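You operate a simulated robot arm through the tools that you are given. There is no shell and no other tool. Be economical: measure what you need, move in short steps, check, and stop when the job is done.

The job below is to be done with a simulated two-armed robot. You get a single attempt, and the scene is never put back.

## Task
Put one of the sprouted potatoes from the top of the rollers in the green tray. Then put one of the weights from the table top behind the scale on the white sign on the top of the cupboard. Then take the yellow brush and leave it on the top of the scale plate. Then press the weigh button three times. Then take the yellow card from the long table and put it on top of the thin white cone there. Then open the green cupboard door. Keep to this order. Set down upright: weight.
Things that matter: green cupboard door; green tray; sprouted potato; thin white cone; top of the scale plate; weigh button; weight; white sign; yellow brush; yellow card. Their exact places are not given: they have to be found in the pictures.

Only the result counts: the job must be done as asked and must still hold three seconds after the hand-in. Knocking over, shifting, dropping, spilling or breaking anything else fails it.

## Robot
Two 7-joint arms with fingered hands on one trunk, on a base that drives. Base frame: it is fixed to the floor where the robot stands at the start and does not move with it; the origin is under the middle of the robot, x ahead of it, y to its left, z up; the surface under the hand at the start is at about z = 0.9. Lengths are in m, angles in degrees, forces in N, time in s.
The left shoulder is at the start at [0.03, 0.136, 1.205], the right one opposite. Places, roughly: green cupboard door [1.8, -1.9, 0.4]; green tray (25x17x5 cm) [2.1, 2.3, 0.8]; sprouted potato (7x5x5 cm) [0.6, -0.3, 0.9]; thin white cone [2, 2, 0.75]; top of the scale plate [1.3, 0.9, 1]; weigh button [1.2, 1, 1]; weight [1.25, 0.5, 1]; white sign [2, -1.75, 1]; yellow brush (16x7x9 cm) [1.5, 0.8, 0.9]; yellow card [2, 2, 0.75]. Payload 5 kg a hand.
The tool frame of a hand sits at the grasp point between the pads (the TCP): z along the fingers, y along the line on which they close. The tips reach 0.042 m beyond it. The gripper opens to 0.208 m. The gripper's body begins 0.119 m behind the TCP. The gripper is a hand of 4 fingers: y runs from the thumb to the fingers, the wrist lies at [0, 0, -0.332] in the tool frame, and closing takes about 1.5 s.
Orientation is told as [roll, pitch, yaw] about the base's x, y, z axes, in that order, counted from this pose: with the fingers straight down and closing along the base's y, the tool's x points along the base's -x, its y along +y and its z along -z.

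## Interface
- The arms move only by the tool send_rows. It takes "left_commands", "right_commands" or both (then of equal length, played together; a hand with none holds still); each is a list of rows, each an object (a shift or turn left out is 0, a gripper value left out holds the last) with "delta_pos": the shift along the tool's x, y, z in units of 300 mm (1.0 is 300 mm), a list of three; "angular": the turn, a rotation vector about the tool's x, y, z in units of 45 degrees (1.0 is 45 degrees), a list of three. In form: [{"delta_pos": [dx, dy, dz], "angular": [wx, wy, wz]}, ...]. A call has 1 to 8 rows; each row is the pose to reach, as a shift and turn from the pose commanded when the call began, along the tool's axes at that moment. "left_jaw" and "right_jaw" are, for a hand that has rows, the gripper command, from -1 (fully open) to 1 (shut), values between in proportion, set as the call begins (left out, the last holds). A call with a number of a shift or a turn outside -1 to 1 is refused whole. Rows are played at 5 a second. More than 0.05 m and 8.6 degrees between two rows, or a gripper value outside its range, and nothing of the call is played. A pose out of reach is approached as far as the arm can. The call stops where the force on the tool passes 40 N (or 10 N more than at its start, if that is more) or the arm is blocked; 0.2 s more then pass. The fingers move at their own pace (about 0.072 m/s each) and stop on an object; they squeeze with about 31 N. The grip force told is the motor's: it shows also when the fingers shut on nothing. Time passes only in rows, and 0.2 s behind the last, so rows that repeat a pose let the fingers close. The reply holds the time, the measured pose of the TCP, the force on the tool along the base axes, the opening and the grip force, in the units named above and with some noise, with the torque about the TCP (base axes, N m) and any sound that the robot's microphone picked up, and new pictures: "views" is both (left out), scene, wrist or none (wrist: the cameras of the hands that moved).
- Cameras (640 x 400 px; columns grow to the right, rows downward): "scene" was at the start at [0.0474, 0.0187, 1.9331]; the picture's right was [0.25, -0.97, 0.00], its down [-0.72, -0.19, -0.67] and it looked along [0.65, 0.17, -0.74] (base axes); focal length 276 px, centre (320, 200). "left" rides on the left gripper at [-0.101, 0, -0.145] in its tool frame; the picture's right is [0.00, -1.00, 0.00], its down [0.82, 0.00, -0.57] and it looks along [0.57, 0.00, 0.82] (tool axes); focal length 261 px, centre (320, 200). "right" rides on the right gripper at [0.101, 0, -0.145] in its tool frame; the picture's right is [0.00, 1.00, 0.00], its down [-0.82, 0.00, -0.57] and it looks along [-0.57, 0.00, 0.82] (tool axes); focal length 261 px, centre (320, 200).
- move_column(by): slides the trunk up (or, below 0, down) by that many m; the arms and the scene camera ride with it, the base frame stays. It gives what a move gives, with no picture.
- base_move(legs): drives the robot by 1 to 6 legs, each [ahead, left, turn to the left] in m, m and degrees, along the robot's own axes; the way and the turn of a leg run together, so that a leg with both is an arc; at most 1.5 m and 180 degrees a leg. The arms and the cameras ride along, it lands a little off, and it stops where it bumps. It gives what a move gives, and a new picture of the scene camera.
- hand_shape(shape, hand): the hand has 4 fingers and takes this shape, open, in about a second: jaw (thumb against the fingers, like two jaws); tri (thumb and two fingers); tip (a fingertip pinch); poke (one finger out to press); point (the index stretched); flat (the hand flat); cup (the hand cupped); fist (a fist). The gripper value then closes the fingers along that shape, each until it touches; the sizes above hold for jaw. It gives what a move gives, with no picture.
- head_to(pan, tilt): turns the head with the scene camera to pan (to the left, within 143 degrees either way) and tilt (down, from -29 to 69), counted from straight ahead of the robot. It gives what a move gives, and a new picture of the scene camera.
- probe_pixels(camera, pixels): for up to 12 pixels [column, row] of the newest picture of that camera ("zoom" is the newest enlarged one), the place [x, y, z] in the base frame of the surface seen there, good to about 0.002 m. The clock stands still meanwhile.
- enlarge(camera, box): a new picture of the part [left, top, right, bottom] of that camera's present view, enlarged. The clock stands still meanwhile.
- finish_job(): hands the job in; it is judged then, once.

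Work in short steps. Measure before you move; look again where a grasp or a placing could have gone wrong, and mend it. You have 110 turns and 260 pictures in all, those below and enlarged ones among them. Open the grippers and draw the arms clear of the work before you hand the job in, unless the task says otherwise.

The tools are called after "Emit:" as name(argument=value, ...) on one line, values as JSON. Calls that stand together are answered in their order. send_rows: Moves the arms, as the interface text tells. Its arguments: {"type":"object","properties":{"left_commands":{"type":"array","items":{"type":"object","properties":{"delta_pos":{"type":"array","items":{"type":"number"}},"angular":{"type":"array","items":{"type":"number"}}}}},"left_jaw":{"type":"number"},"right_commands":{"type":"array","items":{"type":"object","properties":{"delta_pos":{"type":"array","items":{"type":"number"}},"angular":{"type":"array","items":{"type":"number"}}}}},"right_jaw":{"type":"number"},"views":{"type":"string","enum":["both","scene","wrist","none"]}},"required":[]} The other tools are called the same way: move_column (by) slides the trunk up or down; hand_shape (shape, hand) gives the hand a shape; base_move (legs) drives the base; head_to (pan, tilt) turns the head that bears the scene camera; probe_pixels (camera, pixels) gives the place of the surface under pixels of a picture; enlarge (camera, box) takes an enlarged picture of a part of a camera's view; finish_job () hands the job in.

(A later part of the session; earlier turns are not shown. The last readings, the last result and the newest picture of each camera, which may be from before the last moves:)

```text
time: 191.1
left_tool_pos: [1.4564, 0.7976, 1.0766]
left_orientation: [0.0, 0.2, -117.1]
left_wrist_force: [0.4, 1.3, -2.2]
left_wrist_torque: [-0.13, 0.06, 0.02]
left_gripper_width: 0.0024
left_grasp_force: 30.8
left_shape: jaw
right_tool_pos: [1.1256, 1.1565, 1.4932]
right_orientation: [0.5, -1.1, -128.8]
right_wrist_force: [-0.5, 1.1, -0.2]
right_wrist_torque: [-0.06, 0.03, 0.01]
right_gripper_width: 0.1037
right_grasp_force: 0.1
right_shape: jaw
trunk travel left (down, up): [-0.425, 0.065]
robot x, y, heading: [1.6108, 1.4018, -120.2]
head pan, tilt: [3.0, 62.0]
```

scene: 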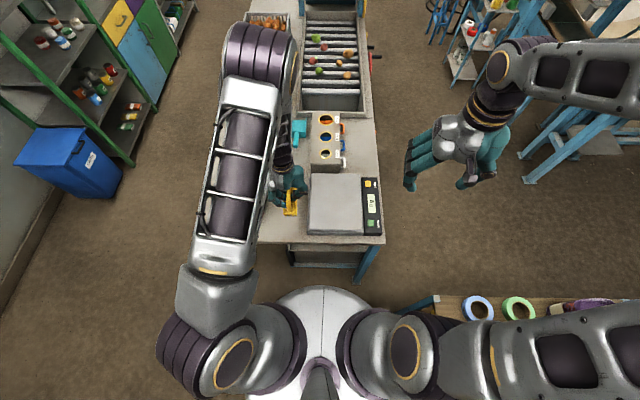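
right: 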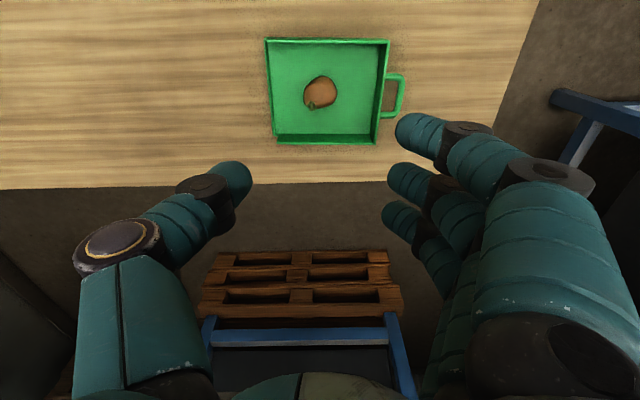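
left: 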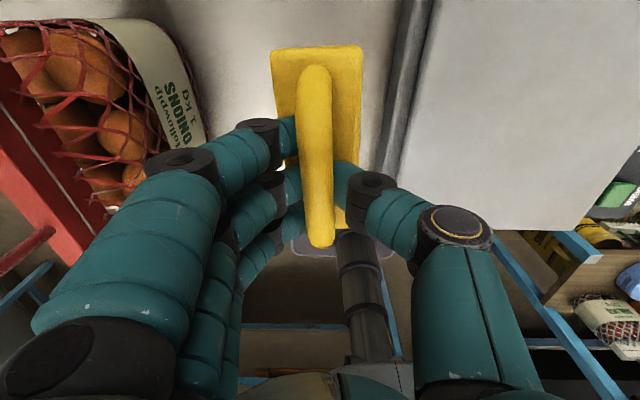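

The brush hangs level on the fingers. I raise slightly and carry it over the plate centre [1.258,0.868].

Emit:
send_rows(left_commands=[{"delta_pos": [0, 0, -0.12]}, {"delta_pos": [-0.02, -0.13, -0.14]}, {"delta_pos": [-0.04, -0.28, -0.14]}, {"delta_pos": [-0.06, -0.43, -0.14]}, {"delta_pos": [-0.08, -0.58, -0.14]}, {"delta_pos": [-0.092, -0.693, -0.14]}, {"delta_pos": [-0.092, -0.693, -0.06]}, {"delta_pos": [-0.092, -0.693, 0.02]}], left_jaw=1, views="both")

```text
time: 192.9
left_tool_pos: [1.2565, 0.8672, 1.0689]
left_orientation: [0.1, 0.2, -117.1]
left_wrist_force: [-1.0, -0.9, -0.4]
left_wrist_torque: [0.04, -0.11, 0.01]
left_gripper_width: 0.0023
left_grasp_force: 30.9
left_shape: jaw
right_tool_pos: [1.1241, 1.1539, 1.4923]
right_orientation: [0.4, -1.1, -128.8]
right_wrist_force: [-0.6, -0.4, 0.1]
right_wrist_torque: [-0.01, -0.04, 0.0]
right_gripper_width: 0.1037
right_grasp_force: 0.1
right_shape: jaw
trunk travel left (down, up): [-0.425, 0.065]
robot x, y, heading: [1.6121, 1.4012, -120.0]
head pan, tilt: [3.0, 62.0]
```

scene: 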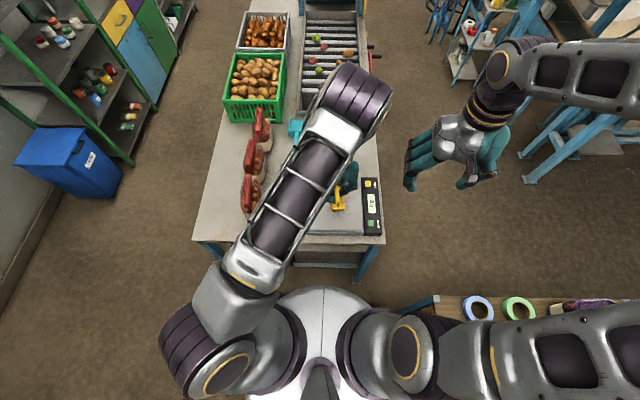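
left: 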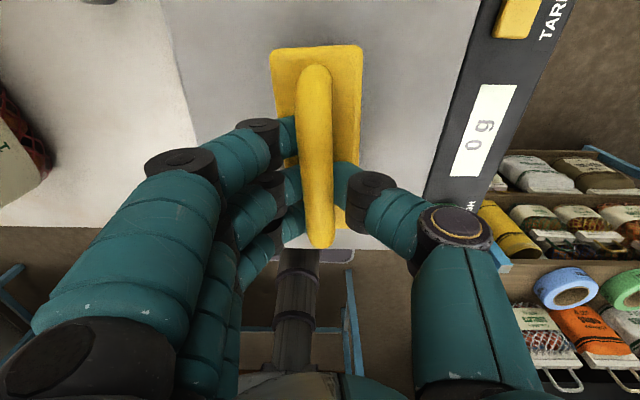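

Over the plate, reading 0 g. I lower ~1.1 cm to contact.

Emit:
send_rows(left_commands=[{"delta_pos": [0, 0, 0.015]}, {"delta_pos": [0, 0, 0.028]}, {"delta_pos": [0, 0, 0.036]}], left_jaw=1, views="wrist")

```text
time: 193.7
left_tool_pos: [1.2565, 0.8684, 1.0591]
left_orientation: [-0.2, 0.1, -117.0]
left_wrist_force: [0.3, 0.9, -2.1]
left_wrist_torque: [-0.02, 0.0, -0.01]
left_gripper_width: 0.0022
left_grasp_force: 31.2
left_shape: jaw
right_tool_pos: [1.1266, 1.1553, 1.4933]
right_orientation: [0.4, -1.1, -128.7]
right_wrist_force: [-0.9, 0.2, 0.4]
right_wrist_torque: [-0.03, 0.02, 0.02]
right_gripper_width: 0.1038
right_grasp_force: 0.0
right_shape: jaw
trunk travel left (down, up): [-0.425, 0.065]
robot x, y, heading: [1.6118, 1.4, -120.3]
head pan, tilt: [3.0, 62.0]
```

left: 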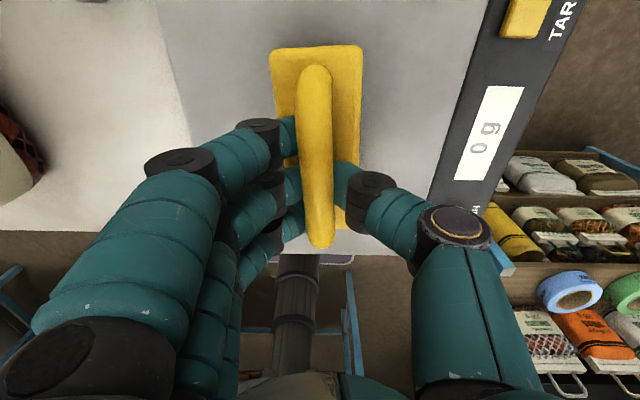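

Still hanging (−2.1 N) by a hair; I lower 3 mm more in small steps and read the force.

Emit:
send_rows(left_commands=[{"delta_pos": [0, 0, 0.007]}, {"delta_pos": [0, 0, 0.012]}], left_jaw=1, views="none")

Emit:
send_rows(left_commands=[{"delta_pos": [0, 0, 0.007]}], left_jaw=1, views="none")

```text
time: 194.3
left_tool_pos: [1.2565, 0.8675, 1.0544]
left_orientation: [0.0, 0.1, -117.1]
left_wrist_force: [-0.9, -0.6, 3.8]
left_wrist_torque: [0.16, -0.15, 0.0]
left_gripper_width: 0.0022
left_grasp_force: 31.2
left_shape: jaw
right_tool_pos: [1.1246, 1.1559, 1.4922]
right_orientation: [0.4, -1.0, -128.7]
right_wrist_force: [0.3, 0.1, 0.1]
right_wrist_torque: [-0.03, 0.03, -0.01]
right_gripper_width: 0.1035
right_grasp_force: 0.1
right_shape: jaw
trunk travel left (down, up): [-0.425, 0.065]
robot x, y, heading: [1.6114, 1.403, -120.0]
head pan, tilt: [3.0, 62.0]
```

```text
time: 194.7
left_tool_pos: [1.2566, 0.868, 1.0534]
left_orientation: [-0.1, 0.1, -117.1]
left_wrist_force: [-3.3, -2.1, 8.2]
left_wrist_torque: [0.11, -0.16, 0.02]
left_gripper_width: 0.0025
left_grasp_force: 31.1
left_shape: jaw
right_tool_pos: [1.1254, 1.1554, 1.4932]
right_orientation: [0.3, -1.1, -128.8]
right_wrist_force: [0.3, 1.0, -0.2]
right_wrist_torque: [0.01, -0.01, 0.0]
right_gripper_width: 0.1035
right_grasp_force: 0.1
right_shape: jaw
trunk travel left (down, up): [-0.425, 0.065]
robot x, y, heading: [1.61, 1.4019, -119.8]
head pan, tilt: [3.0, 62.0]
```

Contact made (8 N). I ease up a little and open, then rise.

Emit:
send_rows(left_commands=[{"delta_pos": [0, 0, -0.007]}, {"delta_pos": [0, 0, -0.007]}, {"delta_pos": [0, 0, -0.007]}, {"delta_pos": [0, 0, -0.007]}, {"delta_pos": [0, 0, -0.007]}, {"delta_pos": [0, 0, -0.007]}], left_jaw=0.2, views="wrist")

Emit:
send_rows(left_commands=[{"delta_pos": [0, 0, -0.06]}, {"delta_pos": [0, 0, -0.18]}, {"delta_pos": [0, 0, -0.34]}, {"delta_pos": [0, 0, -0.5]}, {"delta_pos": [0, 0, -0.66]}, {"delta_pos": [0, 0.15, -0.75]}, {"delta_pos": [0, 0.3, -0.85]}, {"delta_pos": [0, 0.45, -0.9]}], left_jaw=0.2, views="both")

Emit:
hand_shape(hand="right", shape="poke")

Emit:
enlarge(camera="right", box=[0, 0, 640, 400])

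```text
time: 196.1
left_tool_pos: [1.2559, 0.8677, 1.0539]
left_orientation: [0.0, 0.2, -117.1]
left_wrist_force: [1.0, 0.0, 0.1]
left_wrist_torque: [0.0, 0.01, -0.02]
left_gripper_width: 0.0827
left_grasp_force: 0.0
left_shape: jaw
right_tool_pos: [1.1252, 1.1562, 1.4924]
right_orientation: [0.3, -1.1, -128.7]
right_wrist_force: [-0.8, 0.0, 0.2]
right_wrist_torque: [0.0, 0.0, -0.02]
right_gripper_width: 0.1036
right_grasp_force: 0.1
right_shape: jaw
trunk travel left (down, up): [-0.425, 0.065]
robot x, y, heading: [1.612, 1.4024, -120.1]
head pan, tilt: [3.0, 62.0]
```

left: 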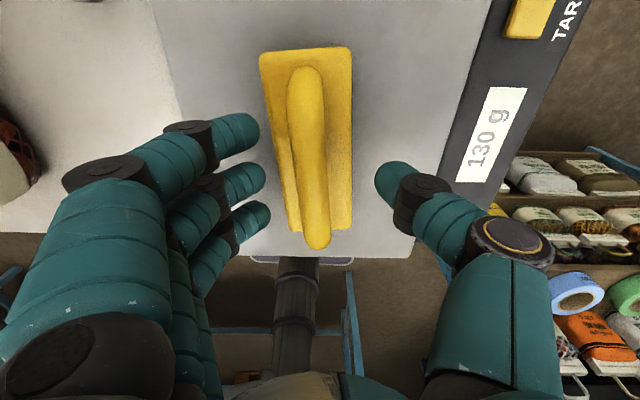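

```text
refused: row 6 steps farther than a row can; nothing moved
```

```text
time: 197.0
left_tool_pos: [1.2566, 0.8684, 1.0553]
left_orientation: [0.0, 0.2, -117.2]
left_wrist_force: [0.3, -0.9, -0.3]
left_wrist_torque: [0.03, 0.07, 0.04]
left_gripper_width: 0.0827
left_grasp_force: 0.0
left_shape: jaw
right_tool_pos: [1.1258, 1.1546, 1.4919]
right_orientation: [0.2, -1.0, -128.8]
right_wrist_force: [0.1, -0.2, -0.6]
right_wrist_torque: [0.0, 0.03, 0.01]
right_gripper_width: 0.0
right_grasp_force: 0.0
right_shape: poke
trunk travel left (down, up): [-0.425, 0.065]
robot x, y, heading: [1.6091, 1.4011, -120.4]
head pan, tilt: [3.0, 62.0]
```

```text
1.00 times, centred on (320, 200) of right (not enlarged: the box is as wide or as high as the picture)
```

zoom: 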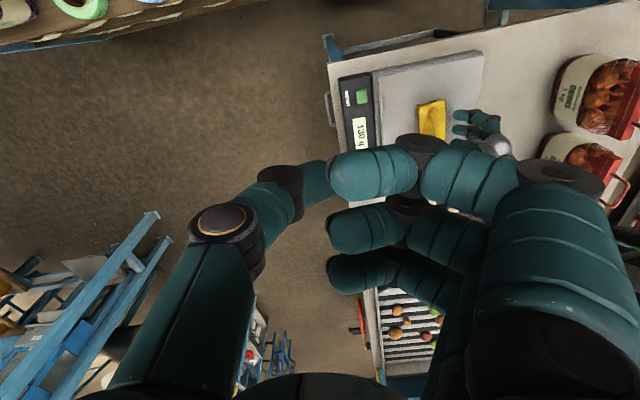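

Brush stands on the plate (130 g). I raise the left hand and move it left, then measure the poking finger's tip.

Emit:
send_rows(left_commands=[{"delta_pos": [0, 0, -0.06]}, {"delta_pos": [0, 0, -0.18]}, {"delta_pos": [0, 0, -0.34]}, {"delta_pos": [0, 0, -0.5]}, {"delta_pos": [0, 0, -0.65]}, {"delta_pos": [0, 0.12, -0.74]}, {"delta_pos": [0, 0.25, -0.82]}, {"delta_pos": [0, 0.4, -0.85]}], left_jaw=0.2, views="both")

Emit:
probe_pixels(camera="right", pixels=[[345, 172], [375, 172], [335, 175], [340, 230], [345, 272], [315, 185], [362, 97], [358, 130]])

Emit:
enlarge(camera="scene", box=[380, 60, 540, 220])

```text
time: 198.8
left_tool_pos: [1.363, 0.8114, 1.3118]
left_orientation: [-0.1, 0.2, -117.2]
left_wrist_force: [-0.5, -0.3, 0.3]
left_wrist_torque: [-0.01, 0.0, 0.01]
left_gripper_width: 0.0831
left_grasp_force: 0.2
left_shape: jaw
right_tool_pos: [1.1267, 1.1546, 1.4931]
right_orientation: [0.2, -1.1, -128.8]
right_wrist_force: [0.0, -0.1, 0.2]
right_wrist_torque: [0.08, 0.09, -0.02]
right_gripper_width: 0.0
right_grasp_force: 0.0
right_shape: poke
trunk travel left (down, up): [-0.425, 0.065]
robot x, y, heading: [1.6116, 1.4033, -120.0]
head pan, tilt: [3.0, 62.0]
```

scene: 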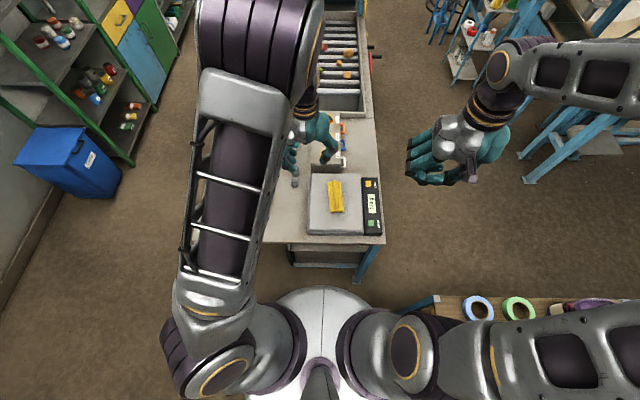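
left: 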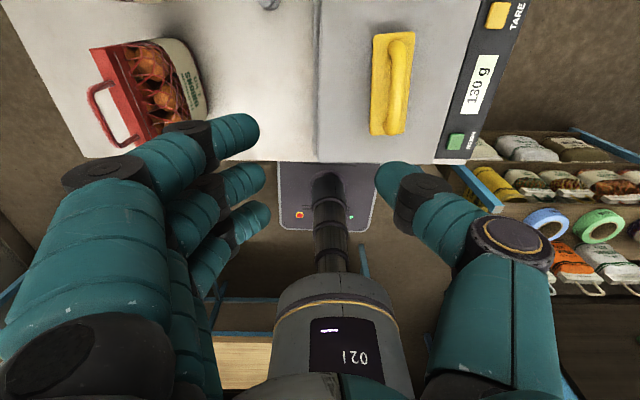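

```text
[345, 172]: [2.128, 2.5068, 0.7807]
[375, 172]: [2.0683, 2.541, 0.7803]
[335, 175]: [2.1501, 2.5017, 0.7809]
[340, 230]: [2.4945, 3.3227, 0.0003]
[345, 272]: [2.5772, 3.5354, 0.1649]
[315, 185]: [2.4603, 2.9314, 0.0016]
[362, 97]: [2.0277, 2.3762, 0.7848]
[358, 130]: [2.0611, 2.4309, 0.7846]
```

```text
2.50 times, centred on (460, 140) of scene
```

zoom: 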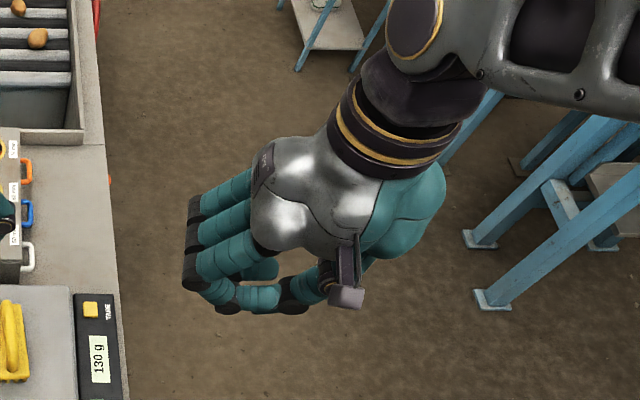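

In "poke" the fingers look curled; I try the "point" shape and take a new right-hand picture.

Emit:
hand_shape(hand="right", shape="point")

Emit:
send_rows(right_commands=[{"delta_pos": [0, 0, 0]}, {"delta_pos": [0, 0, 0]}, {"delta_pos": [0, 0, 0]}], views="both")

Emit:
enlarge(camera="scene", box=[380, 60, 540, 220])

```text
time: 199.7
left_tool_pos: [1.3611, 0.8125, 1.3124]
left_orientation: [0.0, 0.2, -117.1]
left_wrist_force: [0.7, 0.4, -0.4]
left_wrist_torque: [-0.01, -0.04, 0.02]
left_gripper_width: 0.083
left_grasp_force: 0.1
left_shape: jaw
right_tool_pos: [1.1256, 1.1554, 1.4916]
right_orientation: [0.4, -0.9, -128.8]
right_wrist_force: [-0.9, 0.1, 0.9]
right_wrist_torque: [0.07, 0.02, 0.01]
right_gripper_width: 0.2017
right_grasp_force: 0.0
right_shape: point
trunk travel left (down, up): [-0.425, 0.065]
robot x, y, heading: [1.6133, 1.3978, -120.2]
head pan, tilt: [3.0, 62.0]
```

```text
time: 200.5
left_tool_pos: [1.3635, 0.8117, 1.3118]
left_orientation: [-0.1, 0.2, -117.1]
left_wrist_force: [0.5, -0.9, 0.8]
left_wrist_torque: [0.0, -0.01, 0.0]
left_gripper_width: 0.0829
left_grasp_force: 0.1
left_shape: jaw
right_tool_pos: [1.1257, 1.1555, 1.4927]
right_orientation: [0.3, -1.0, -128.9]
right_wrist_force: [0.4, -1.1, 0.7]
right_wrist_torque: [0.0, 0.0, -0.04]
right_gripper_width: 0.2017
right_grasp_force: 0.2
right_shape: point
trunk travel left (down, up): [-0.425, 0.065]
robot x, y, heading: [1.6141, 1.3992, -120.1]
head pan, tilt: [3.0, 62.0]
```

scene: 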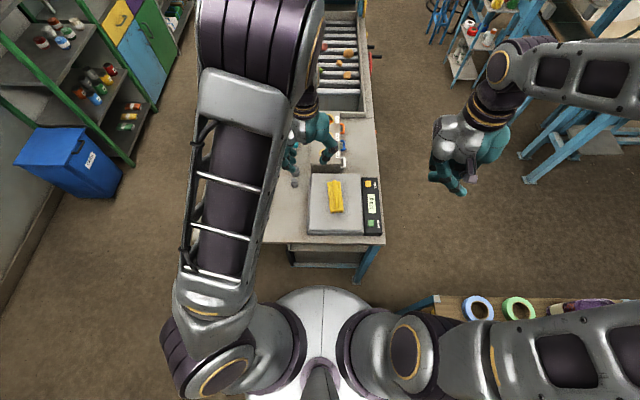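
right: 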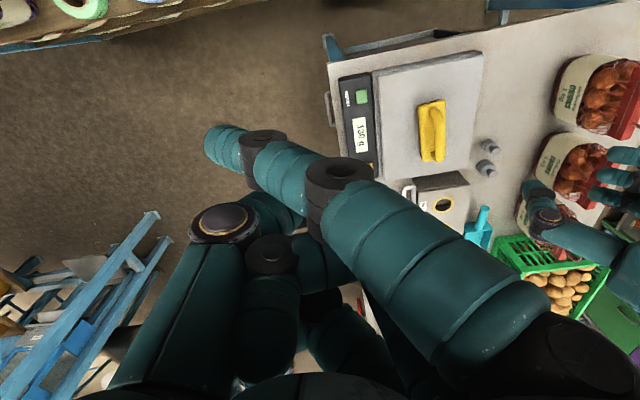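

```text
2.50 times, centred on (460, 140) of scene
```

zoom: 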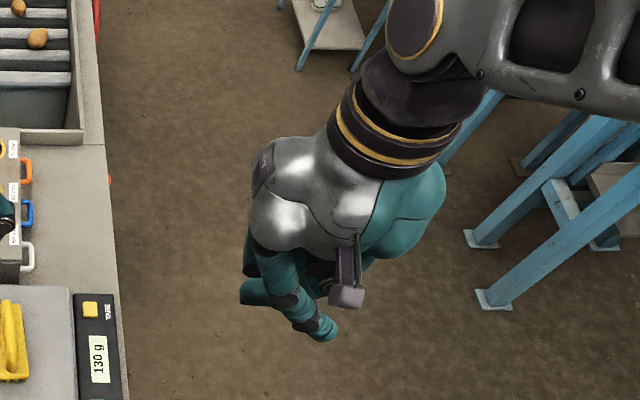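

The index is now stretched. I probe its tip and the neighbouring parts to get its offset from the TCP.

Emit:
probe_pixels(camera="right", pixels=[[210, 145], [225, 145], [222, 130], [225, 165], [255, 150], [285, 175], [340, 180], [265, 255], [235, 215], [362, 97]])

```text
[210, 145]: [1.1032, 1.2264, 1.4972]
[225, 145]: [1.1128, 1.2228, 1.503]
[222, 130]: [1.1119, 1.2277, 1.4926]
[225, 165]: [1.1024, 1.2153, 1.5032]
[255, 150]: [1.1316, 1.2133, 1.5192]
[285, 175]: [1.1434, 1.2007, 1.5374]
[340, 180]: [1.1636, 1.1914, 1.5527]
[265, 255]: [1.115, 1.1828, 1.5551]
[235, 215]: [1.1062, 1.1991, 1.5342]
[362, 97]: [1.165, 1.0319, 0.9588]
```

The stretched index tip sits at tool offset ≈(0.039,−0.064,+0.008), ~4 cm lower than the rest. I turn the right hand ~94° so its body stays on my side, away from the brush (two calls), and move the left hand further left.

Emit:
send_rows(right_commands=[{"delta_pos": [0, 0.08, 0.08], "angular": [0, 0, -0.17]}, {"delta_pos": [0, 0.16, 0.17], "angular": [0, 0, -0.34]}, {"delta_pos": [0, 0.24, 0.25], "angular": [0, 0, -0.51]}, {"delta_pos": [0, 0.32, 0.33], "angular": [0, 0, -0.68]}, {"delta_pos": [0, 0.4, 0.42], "angular": [0, 0, -0.85]}, {"delta_pos": [0, 0.48, 0.5], "angular": [0, 0, -1.0]}], left_commands=[{"delta_pos": [0, 0.1, -0.05]}, {"delta_pos": [0, 0.2, -0.1]}, {"delta_pos": [0, 0.3, -0.15]}, {"delta_pos": [0, 0.35, -0.2]}, {"delta_pos": [0, 0.35, -0.2]}, {"delta_pos": [0, 0.35, -0.2]}], views="none")

Emit:
send_rows(right_commands=[{"angular": [0, 0, -0.18]}, {"angular": [0, 0, -0.36]}, {"angular": [0, 0, -0.54]}, {"angular": [0, 0, -0.72]}, {"angular": [0, 0, -0.9]}, {"angular": [0, 0, -1.0]}], views="both")

```text
time: 201.9
left_tool_pos: [1.4575, 0.7642, 1.3705]
left_orientation: [-0.2, 0.3, -117.1]
left_wrist_force: [-0.4, -0.5, -0.2]
left_wrist_torque: [0.12, 0.06, 0.03]
left_gripper_width: 0.0831
left_grasp_force: 0.0
left_shape: jaw
right_tool_pos: [1.2353, 1.0612, 1.3411]
right_orientation: [-0.5, -0.9, -83.7]
right_wrist_force: [0.2, -0.8, -0.6]
right_wrist_torque: [0.09, 0.04, 0.01]
right_gripper_width: 0.2015
right_grasp_force: 0.1
right_shape: point
trunk travel left (down, up): [-0.425, 0.065]
robot x, y, heading: [1.6087, 1.4024, -120.1]
head pan, tilt: [3.0, 62.0]
```

```text
time: 203.3
left_tool_pos: [1.4576, 0.7658, 1.37]
left_orientation: [0.0, 0.2, -117.1]
left_wrist_force: [0.2, 0.2, 0.1]
left_wrist_torque: [-0.03, -0.01, 0.01]
left_gripper_width: 0.0833
left_grasp_force: 0.0
left_shape: jaw
right_tool_pos: [1.2358, 1.0621, 1.3432]
right_orientation: [-0.9, -0.2, -38.7]
right_wrist_force: [0.0, -0.7, -0.2]
right_wrist_torque: [0.0, 0.02, 0.02]
right_gripper_width: 0.2016
right_grasp_force: 0.0
right_shape: point
trunk travel left (down, up): [-0.425, 0.065]
robot x, y, heading: [1.615, 1.4029, -120.1]
head pan, tilt: [3.0, 62.0]
```

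scene: 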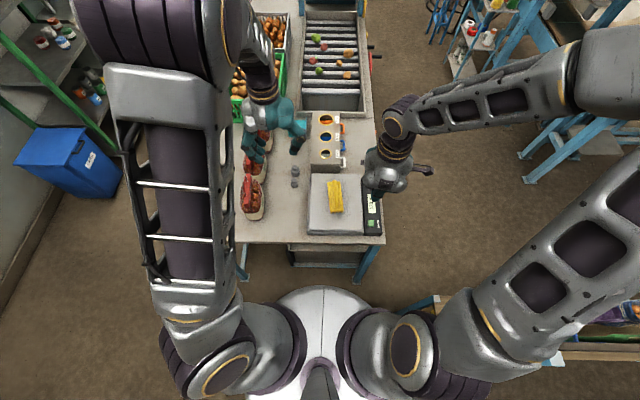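
right: 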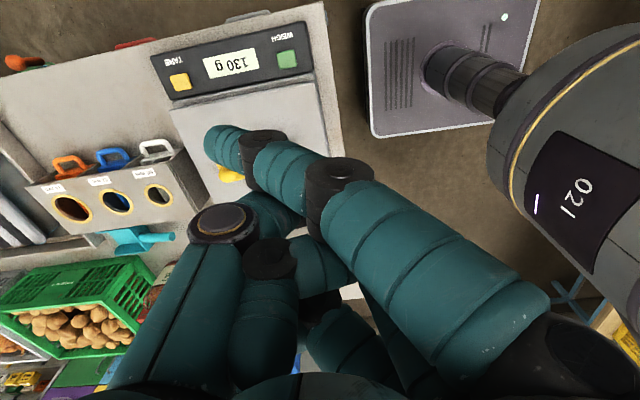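

I probe the fingertip and the WEIGH button (286,58) in this view.

Emit:
probe_pixels(camera="right", pixels=[[208, 142], [222, 128], [212, 160], [225, 145], [286, 58], [278, 50], [295, 66], [262, 50], [300, 90], [235, 215]])

```text
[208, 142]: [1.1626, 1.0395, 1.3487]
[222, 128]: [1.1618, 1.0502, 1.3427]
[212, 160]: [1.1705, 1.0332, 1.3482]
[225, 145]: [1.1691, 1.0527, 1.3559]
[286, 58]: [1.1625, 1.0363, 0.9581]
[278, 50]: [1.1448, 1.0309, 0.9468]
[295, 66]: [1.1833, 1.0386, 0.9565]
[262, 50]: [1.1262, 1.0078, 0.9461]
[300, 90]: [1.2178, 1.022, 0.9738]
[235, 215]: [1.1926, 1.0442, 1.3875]
```

Fingertip is within ~7 mm of the button horizontally. I correct and descend 0.30 m, then re-check.

Emit:
send_rows(right_commands=[{"delta_pos": [-0.022, -0.012, 0.15]}, {"delta_pos": [-0.022, -0.012, 0.3]}, {"delta_pos": [-0.022, -0.012, 0.45]}, {"delta_pos": [-0.022, -0.012, 0.6]}, {"delta_pos": [-0.022, -0.012, 0.75]}, {"delta_pos": [-0.022, -0.012, 0.88]}, {"delta_pos": [-0.022, -0.012, 1.0]}], views="both")

Emit:
probe_pixels(camera="right", pixels=[[208, 142], [222, 128], [212, 160], [225, 145]])

```text
time: 204.9
left_tool_pos: [1.4572, 0.7645, 1.3705]
left_orientation: [0.1, 0.2, -117.1]
left_wrist_force: [-0.7, -0.3, -1.2]
left_wrist_torque: [0.04, -0.07, 0.01]
left_gripper_width: 0.0832
left_grasp_force: 0.0
left_shape: jaw
right_tool_pos: [1.2365, 1.0511, 1.0439]
right_orientation: [-1.1, -0.4, -38.8]
right_wrist_force: [-1.1, -1.1, 0.0]
right_wrist_torque: [0.04, -0.06, 0.02]
right_gripper_width: 0.2014
right_grasp_force: 0.1
right_shape: point
trunk travel left (down, up): [-0.425, 0.065]
robot x, y, heading: [1.6119, 1.4009, -120.3]
head pan, tilt: [3.0, 62.0]
```

scene: 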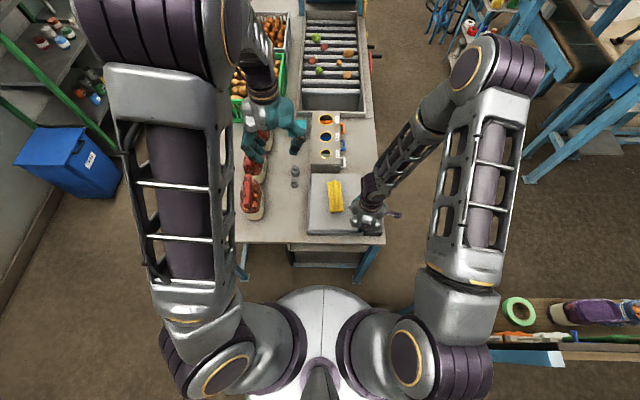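
right: 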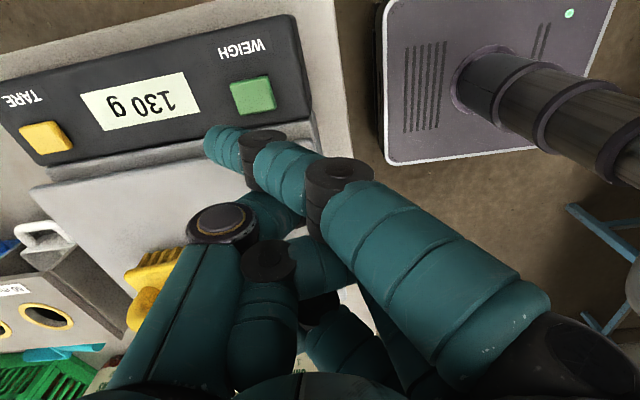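

```text
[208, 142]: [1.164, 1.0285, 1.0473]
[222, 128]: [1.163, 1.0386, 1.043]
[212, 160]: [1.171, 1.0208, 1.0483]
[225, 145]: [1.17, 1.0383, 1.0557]
```

Re-probing the button here to fix the last offset.

Emit:
probe_pixels(camera="right", pixels=[[253, 95], [233, 88], [270, 80], [274, 106], [238, 111], [205, 128], [215, 125], [235, 128], [240, 145], [255, 140]])

Emit:
enlarge(camera="right", box=[160, 50, 320, 190])

```text
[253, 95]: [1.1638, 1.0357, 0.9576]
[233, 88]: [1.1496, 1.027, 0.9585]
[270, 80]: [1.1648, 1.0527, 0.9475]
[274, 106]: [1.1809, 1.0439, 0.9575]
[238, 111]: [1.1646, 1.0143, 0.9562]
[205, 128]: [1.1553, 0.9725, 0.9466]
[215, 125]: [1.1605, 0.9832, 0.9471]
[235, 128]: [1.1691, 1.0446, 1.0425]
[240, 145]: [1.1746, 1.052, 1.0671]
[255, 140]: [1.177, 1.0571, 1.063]
```

```text
2.86 times, centred on (240, 120) of right
```

zoom: 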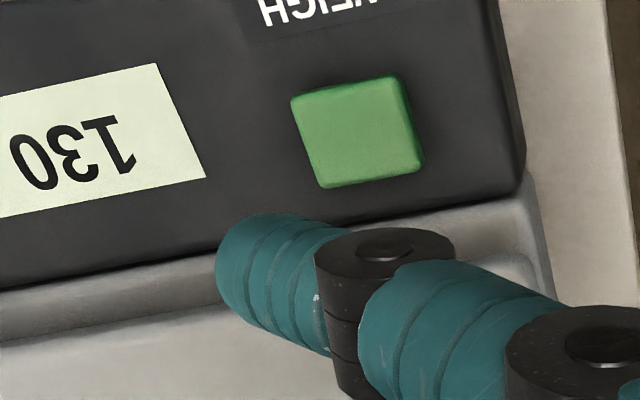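

Button centre ≈[1.166,1.034], top 0.958. I shift 6 mm and descend 6.5 cm to hover just above.

Emit:
send_rows(right_commands=[{"delta_pos": [0.0125, 0.0156, 0.08]}, {"delta_pos": [0.0125, 0.0156, 0.16]}, {"delta_pos": [0.0125, 0.0156, 0.217]}], views="wrist")

Emit:
send_rows(right_commands=[{"delta_pos": [0, 0, 0.015]}, {"delta_pos": [0, 0, 0.03]}], views="wrist")

```text
time: 205.8
left_tool_pos: [1.4597, 0.7663, 1.3715]
left_orientation: [-0.1, 0.0, -117.1]
left_wrist_force: [-0.4, -0.5, -0.8]
left_wrist_torque: [-0.05, 0.01, -0.02]
left_gripper_width: 0.0829
left_grasp_force: 0.1
left_shape: jaw
right_tool_pos: [1.2362, 1.053, 0.9835]
right_orientation: [-1.6, -0.4, -38.9]
right_wrist_force: [-2.9, 3.7, 36.8]
right_wrist_torque: [-0.37, 0.4, -0.04]
right_gripper_width: 0.2017
right_grasp_force: 0.1
right_shape: point
trunk travel left (down, up): [-0.425, 0.065]
robot x, y, heading: [1.6098, 1.4001, -120.1]
head pan, tilt: [3.0, 62.0]
stopped in row 3 (right hand): the force on the tool passed its limit at 44 N (the readings are from after the stop); the commanded pose is now the measured one
```

right: 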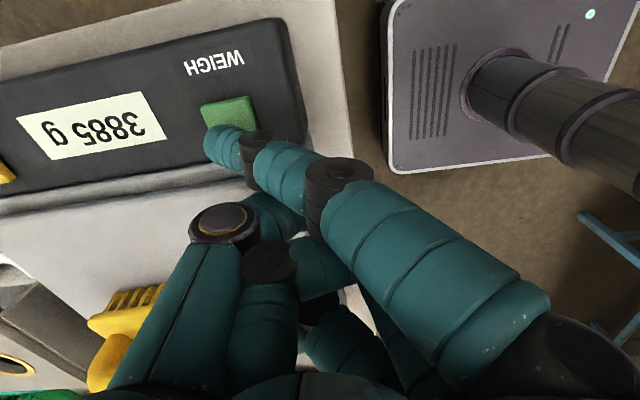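

```text
time: 206.2
left_tool_pos: [1.4571, 0.7677, 1.3724]
left_orientation: [-0.1, -0.1, -117.1]
left_wrist_force: [1.2, -0.4, 0.8]
left_wrist_torque: [-0.05, 0.03, 0.02]
left_gripper_width: 0.083
left_grasp_force: 0.1
left_shape: jaw
right_tool_pos: [1.237, 1.0515, 0.9816]
right_orientation: [-1.7, -0.4, -38.8]
right_wrist_force: [-1.9, 3.3, 40.9]
right_wrist_torque: [-0.57, 0.51, -0.06]
right_gripper_width: 0.2017
right_grasp_force: 0.0
right_shape: point
trunk travel left (down, up): [-0.425, 0.065]
robot x, y, heading: [1.6137, 1.4016, -120.0]
head pan, tilt: [3.0, 62.0]
stopped in row 1 (right hand): the force on the tool passed its limit at 50 N (the readings are from after the stop); the commanded pose is now the measured one
```

right: 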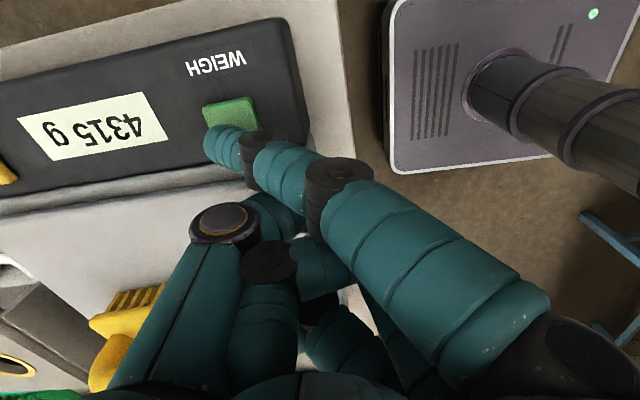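

The scale shows 4315 g: a curled finger rests on the plate rather than the index on the button. I back off at once, check the brush, and switch to the pinch shape, whose closed tips are clearly the lowest part.

Emit:
send_rows(right_commands=[{"delta_pos": [0, 0, -0.05]}, {"delta_pos": [0, 0, -0.2]}, {"delta_pos": [0, 0, -0.36]}, {"delta_pos": [0, 0, -0.5]}], views="both")

Emit:
hand_shape(hand="right", shape="tip")

Emit:
send_rows(right_commands=[{"delta_pos": [-0.06, -0.05, 0]}, {"delta_pos": [-0.06, -0.05, 0]}, {"delta_pos": [-0.06, -0.05, 0]}, {"delta_pos": [-0.06, -0.05, 0]}, {"delta_pos": [-0.06, -0.05, 0]}, {"delta_pos": [-0.06, -0.05, 0]}, {"delta_pos": [-0.06, -0.05, 0]}], right_jaw=1, views="both")

```text
time: 207.2
left_tool_pos: [1.4553, 0.7664, 1.3702]
left_orientation: [0.0, 0.0, -117.1]
left_wrist_force: [0.6, 0.6, -0.3]
left_wrist_torque: [-0.05, -0.06, 0.02]
left_gripper_width: 0.083
left_grasp_force: 0.1
left_shape: jaw
right_tool_pos: [1.2358, 1.0571, 1.1286]
right_orientation: [-1.4, -0.5, -38.7]
right_wrist_force: [0.7, 1.1, 0.5]
right_wrist_torque: [-0.09, -0.07, -0.02]
right_gripper_width: 0.2019
right_grasp_force: 0.1
right_shape: point
trunk travel left (down, up): [-0.425, 0.065]
robot x, y, heading: [1.6137, 1.402, -120.2]
head pan, tilt: [3.0, 62.0]
```

scene: 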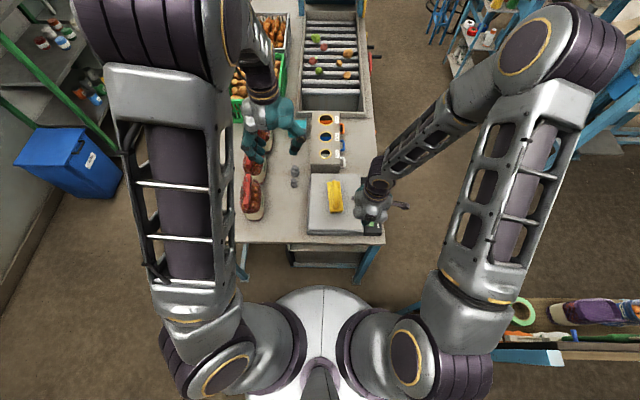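
right: 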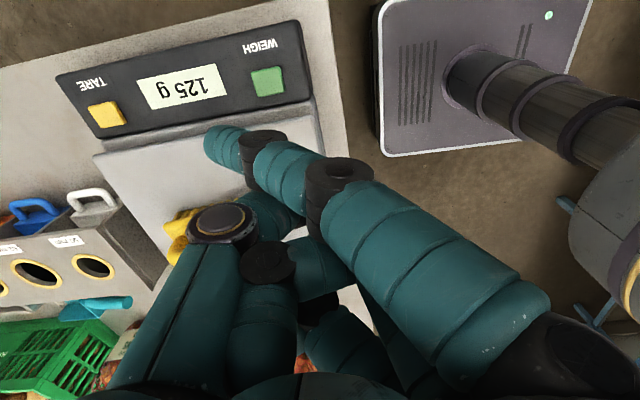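

```text
time: 208.1
left_tool_pos: [1.4569, 0.7657, 1.371]
left_orientation: [-0.1, 0.1, -117.2]
left_wrist_force: [0.3, -0.4, -0.4]
left_wrist_torque: [0.0, 0.03, 0.0]
left_gripper_width: 0.0832
left_grasp_force: 0.1
left_shape: jaw
right_tool_pos: [1.2354, 1.055, 1.1291]
right_orientation: [-1.4, -0.5, -38.8]
right_wrist_force: [-0.5, -0.5, 0.7]
right_wrist_torque: [0.03, 0.0, -0.02]
right_gripper_width: 0.2076
right_grasp_force: 0.1
right_shape: tip
trunk travel left (down, up): [-0.425, 0.065]
robot x, y, heading: [1.6083, 1.3988, -120.3]
head pan, tilt: [3.0, 62.0]
```

```text
time: 209.7
left_tool_pos: [1.4571, 0.7663, 1.3698]
left_orientation: [-0.1, 0.3, -117.1]
left_wrist_force: [0.6, -0.1, 0.0]
left_wrist_torque: [-0.01, 0.04, 0.03]
left_gripper_width: 0.083
left_grasp_force: 0.1
left_shape: jaw
right_tool_pos: [1.2403, 1.0329, 1.1293]
right_orientation: [-1.4, -0.3, -38.9]
right_wrist_force: [0.4, 0.2, 0.5]
right_wrist_torque: [0.04, 0.01, -0.02]
right_gripper_width: 0.0001
right_grasp_force: 3.1
right_shape: tip
trunk travel left (down, up): [-0.425, 0.065]
robot x, y, heading: [1.6085, 1.4011, -120.1]
head pan, tilt: [3.0, 62.0]
```

scene: 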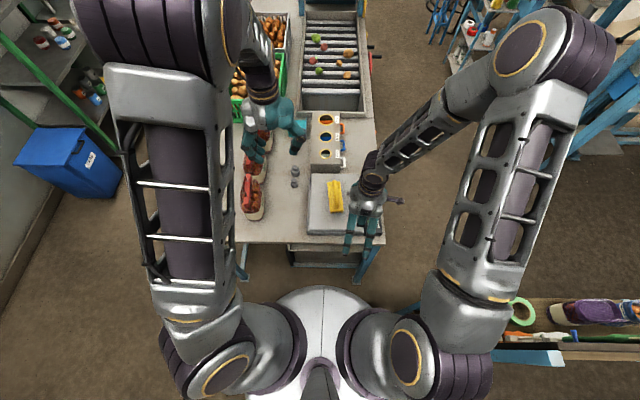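
right: 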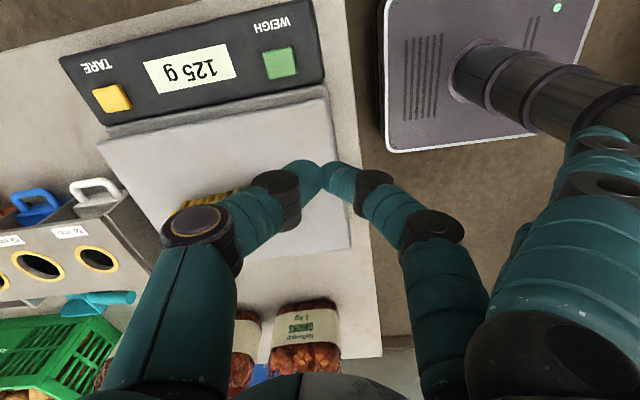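

The pinch points straight down at (320,170). I probe the tips and move over the button.

Emit:
probe_pixels(camera="right", pixels=[[310, 165], [333, 168], [318, 180], [321, 172], [280, 63], [600, 150], [540, 260]])

Emit:
send_rows(right_commands=[{"delta_pos": [0.1, -0.077, 0]}, {"delta_pos": [0.195, -0.153, 0]}, {"delta_pos": [0.195, -0.153, 0.1]}, {"delta_pos": [0.195, -0.153, 0.2]}, {"delta_pos": [0.195, -0.153, 0.3]}], right_jaw=1, views="both")

```text
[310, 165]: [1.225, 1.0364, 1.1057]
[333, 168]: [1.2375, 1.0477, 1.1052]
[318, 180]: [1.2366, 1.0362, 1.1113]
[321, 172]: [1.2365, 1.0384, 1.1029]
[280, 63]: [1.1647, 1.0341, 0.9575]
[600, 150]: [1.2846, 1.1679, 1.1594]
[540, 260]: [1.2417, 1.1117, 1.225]
```

```text
time: 210.9
left_tool_pos: [1.4567, 0.7651, 1.3703]
left_orientation: [-0.1, 0.1, -117.1]
left_wrist_force: [0.3, -0.6, -0.7]
left_wrist_torque: [0.06, -0.01, -0.01]
left_gripper_width: 0.0831
left_grasp_force: 0.1
left_shape: jaw
right_tool_pos: [1.166, 1.0308, 1.0399]
right_orientation: [-1.4, -0.4, -38.8]
right_wrist_force: [0.4, -0.7, -0.2]
right_wrist_torque: [0.05, -0.05, 0.0]
right_gripper_width: 0.0001
right_grasp_force: 31.4
right_shape: tip
trunk travel left (down, up): [-0.425, 0.065]
robot x, y, heading: [1.6084, 1.4013, -120.0]
head pan, tilt: [3.0, 62.0]
```

scene: 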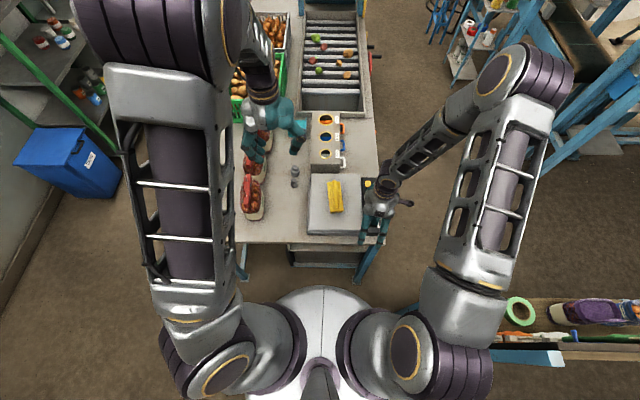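
right: 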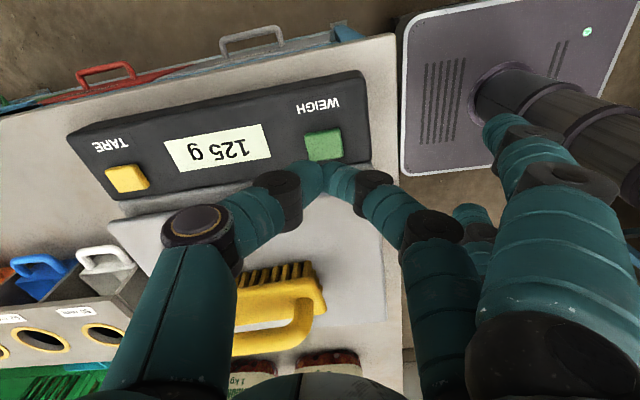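

Tips are over the green button. I descend to TCP 1.010 and then feel for contact in small steps.

Emit:
send_rows(right_commands=[{"delta_pos": [0, 0.01, 0.05]}, {"delta_pos": [0, 0.01, 0.09]}], right_jaw=1, views="wrist")

Emit:
send_rows(right_commands=[{"delta_pos": [0, 0, 0.01]}, {"delta_pos": [0, 0, 0.02]}], right_jaw=1, views="wrist")

```text
time: 211.5
left_tool_pos: [1.4569, 0.7654, 1.3706]
left_orientation: [-0.2, 0.2, -117.2]
left_wrist_force: [-0.1, 0.5, 0.1]
left_wrist_torque: [0.04, 0.02, 0.0]
left_gripper_width: 0.0828
left_grasp_force: 0.1
left_shape: jaw
right_tool_pos: [1.1659, 1.0319, 1.0127]
right_orientation: [-1.4, -0.3, -38.8]
right_wrist_force: [1.1, -0.2, 0.0]
right_wrist_torque: [0.02, 0.0, -0.01]
right_gripper_width: 0.0
right_grasp_force: 31.3
right_shape: tip
trunk travel left (down, up): [-0.425, 0.065]
robot x, y, heading: [1.6097, 1.4042, -120.3]
head pan, tilt: [3.0, 62.0]
```

right: 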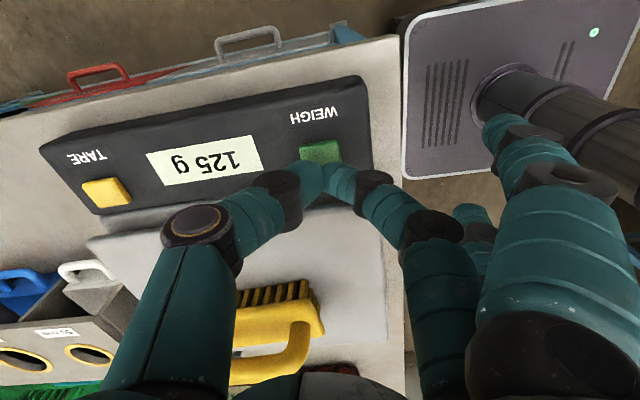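

```text
time: 212.1
left_tool_pos: [1.4568, 0.7659, 1.3714]
left_orientation: [-0.1, 0.1, -117.2]
left_wrist_force: [0.7, 0.0, 0.0]
left_wrist_torque: [-0.02, 0.0, 0.02]
left_gripper_width: 0.0834
left_grasp_force: 0.0
left_shape: jaw
right_tool_pos: [1.1679, 1.032, 1.0057]
right_orientation: [-1.5, -0.3, -38.8]
right_wrist_force: [-1.0, -0.4, -0.2]
right_wrist_torque: [0.0, 0.01, 0.0]
right_gripper_width: 0.0002
right_grasp_force: 31.0
right_shape: tip
trunk travel left (down, up): [-0.425, 0.065]
robot x, y, heading: [1.612, 1.4064, -120.2]
head pan, tilt: [3.0, 62.0]
```

right: 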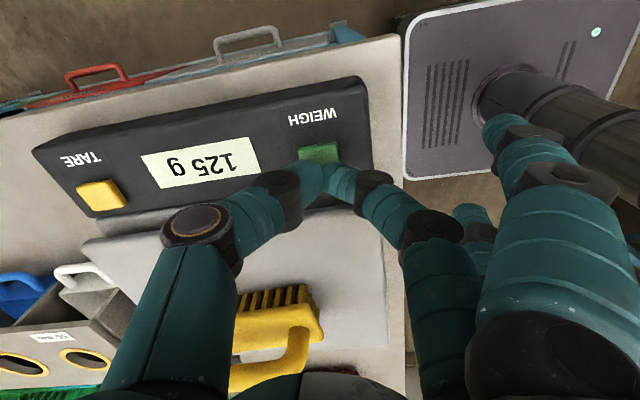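

No contact yet (1.0057). I step down 2 mm at a time and watch force and sound.

Emit:
send_rows(right_commands=[{"delta_pos": [0, 0, 0.008]}, {"delta_pos": [0, 0, 0.012]}], right_jaw=1, views="none")

Emit:
send_rows(right_commands=[{"delta_pos": [0, 0, 0.006]}, {"delta_pos": [0, 0, 0.008]}], right_jaw=1, views="none")

```text
time: 212.7
left_tool_pos: [1.4572, 0.7666, 1.3709]
left_orientation: [-0.1, 0.1, -117.1]
left_wrist_force: [-0.4, 0.2, -0.1]
left_wrist_torque: [0.0, 0.03, -0.01]
left_gripper_width: 0.0831
left_grasp_force: 0.1
left_shape: jaw
right_tool_pos: [1.168, 1.0319, 1.0043]
right_orientation: [-1.4, -0.4, -38.8]
right_wrist_force: [-0.6, -0.4, -0.6]
right_wrist_torque: [0.03, 0.01, -0.04]
right_gripper_width: 0.0
right_grasp_force: 31.1
right_shape: tip
trunk travel left (down, up): [-0.425, 0.065]
robot x, y, heading: [1.6146, 1.4002, -120.2]
head pan, tilt: [3.0, 62.0]
```

```text
time: 213.3
left_tool_pos: [1.4572, 0.7659, 1.3706]
left_orientation: [-0.2, 0.0, -117.1]
left_wrist_force: [0.0, 0.4, -0.6]
left_wrist_torque: [-0.03, 0.0, 0.0]
left_gripper_width: 0.0834
left_grasp_force: 0.0
left_shape: jaw
right_tool_pos: [1.1673, 1.0325, 1.0017]
right_orientation: [-1.4, -0.3, -38.7]
right_wrist_force: [0.3, -0.5, 0.4]
right_wrist_torque: [0.03, -0.01, -0.02]
right_gripper_width: 0.0003
right_grasp_force: 31.2
right_shape: tip
trunk travel left (down, up): [-0.425, 0.065]
robot x, y, heading: [1.6065, 1.4008, -120.1]
head pan, tilt: [3.0, 62.0]
```

Emit:
send_rows(right_commands=[{"delta_pos": [0, 0, 0.007]}, {"delta_pos": [0, 0, 0.01]}], right_jaw=1, views="none")

Emit:
send_rows(right_commands=[{"delta_pos": [0, 0, 0.006]}, {"delta_pos": [0, 0, 0.008]}], right_jaw=1, views="wrist")

```text
time: 213.9
left_tool_pos: [1.4577, 0.7665, 1.3708]
left_orientation: [0.0, 0.1, -117.1]
left_wrist_force: [-0.7, 0.7, 0.5]
left_wrist_torque: [0.01, 0.03, 0.0]
left_gripper_width: 0.0832
left_grasp_force: 0.1
left_shape: jaw
right_tool_pos: [1.1671, 1.0321, 0.998]
right_orientation: [-1.6, -0.3, -38.8]
right_wrist_force: [0.0, 0.9, 2.5]
right_wrist_torque: [-0.02, -0.05, 0.0]
right_gripper_width: 0.0001
right_grasp_force: 31.0
right_shape: tip
trunk travel left (down, up): [-0.425, 0.065]
robot x, y, heading: [1.6117, 1.4007, -120.2]
head pan, tilt: [3.0, 62.0]
heard: click
```

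```text
time: 214.5
left_tool_pos: [1.4576, 0.7666, 1.3704]
left_orientation: [-0.1, 0.0, -117.1]
left_wrist_force: [-0.3, -0.4, -0.2]
left_wrist_torque: [-0.02, -0.03, -0.01]
left_gripper_width: 0.0832
left_grasp_force: 0.0
left_shape: jaw
right_tool_pos: [1.1677, 1.0325, 0.9953]
right_orientation: [-1.5, -0.2, -38.8]
right_wrist_force: [-0.9, 0.5, 4.5]
right_wrist_torque: [0.06, 0.01, -0.01]
right_gripper_width: 0.0
right_grasp_force: 30.6
right_shape: tip
trunk travel left (down, up): [-0.425, 0.065]
robot x, y, heading: [1.6115, 1.4021, -120.1]
head pan, tilt: [3.0, 62.0]
```

right: 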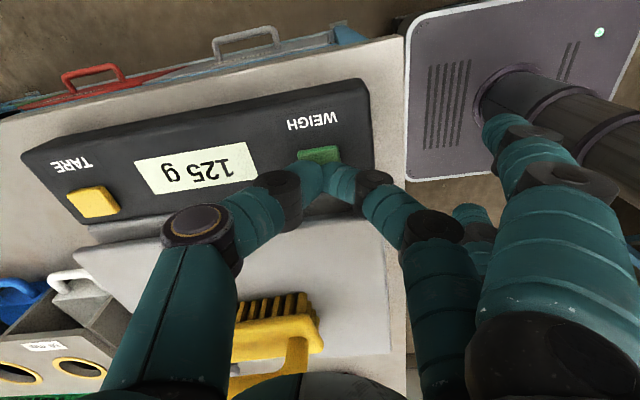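

One click at TCP 0.998 (press 1). I release by 13 mm and press again to the same depth.

Emit:
send_rows(right_commands=[{"delta_pos": [0, 0, -0.02]}, {"delta_pos": [0, 0, -0.045]}, {"delta_pos": [0, 0, -0.045]}], right_jaw=1, views="none")

Emit:
send_rows(right_commands=[{"delta_pos": [0, 0, 0.02]}, {"delta_pos": [0, 0, 0.036]}, {"delta_pos": [0, 0, 0.045]}, {"delta_pos": [0, 0, 0.045]}], right_jaw=1, views="none")

```text
time: 215.3
left_tool_pos: [1.4566, 0.7658, 1.3709]
left_orientation: [0.0, 0.3, -117.1]
left_wrist_force: [0.7, -0.3, 0.2]
left_wrist_torque: [0.01, 0.02, 0.02]
left_gripper_width: 0.0833
left_grasp_force: 0.0
left_shape: jaw
right_tool_pos: [1.1666, 1.0322, 1.0083]
right_orientation: [-1.4, -0.4, -38.9]
right_wrist_force: [0.4, 0.0, -0.7]
right_wrist_torque: [0.04, -0.02, -0.01]
right_gripper_width: 0.0
right_grasp_force: 30.9
right_shape: tip
trunk travel left (down, up): [-0.425, 0.065]
robot x, y, heading: [1.6158, 1.3966, -120.2]
head pan, tilt: [3.0, 62.0]
```

```text
time: 216.3
left_tool_pos: [1.458, 0.7654, 1.3702]
left_orientation: [-0.2, 0.2, -117.0]
left_wrist_force: [-0.4, -0.4, 0.2]
left_wrist_torque: [0.05, 0.04, 0.02]
left_gripper_width: 0.0829
left_grasp_force: 0.0
left_shape: jaw
right_tool_pos: [1.167, 1.0329, 0.9954]
right_orientation: [-1.5, -0.3, -38.8]
right_wrist_force: [2.4, 1.7, 10.6]
right_wrist_torque: [0.18, -0.06, -0.02]
right_gripper_width: 0.0001
right_grasp_force: 31.0
right_shape: tip
trunk travel left (down, up): [-0.425, 0.065]
robot x, y, heading: [1.6141, 1.4008, -120.2]
head pan, tilt: [3.0, 62.0]
heard: click
```

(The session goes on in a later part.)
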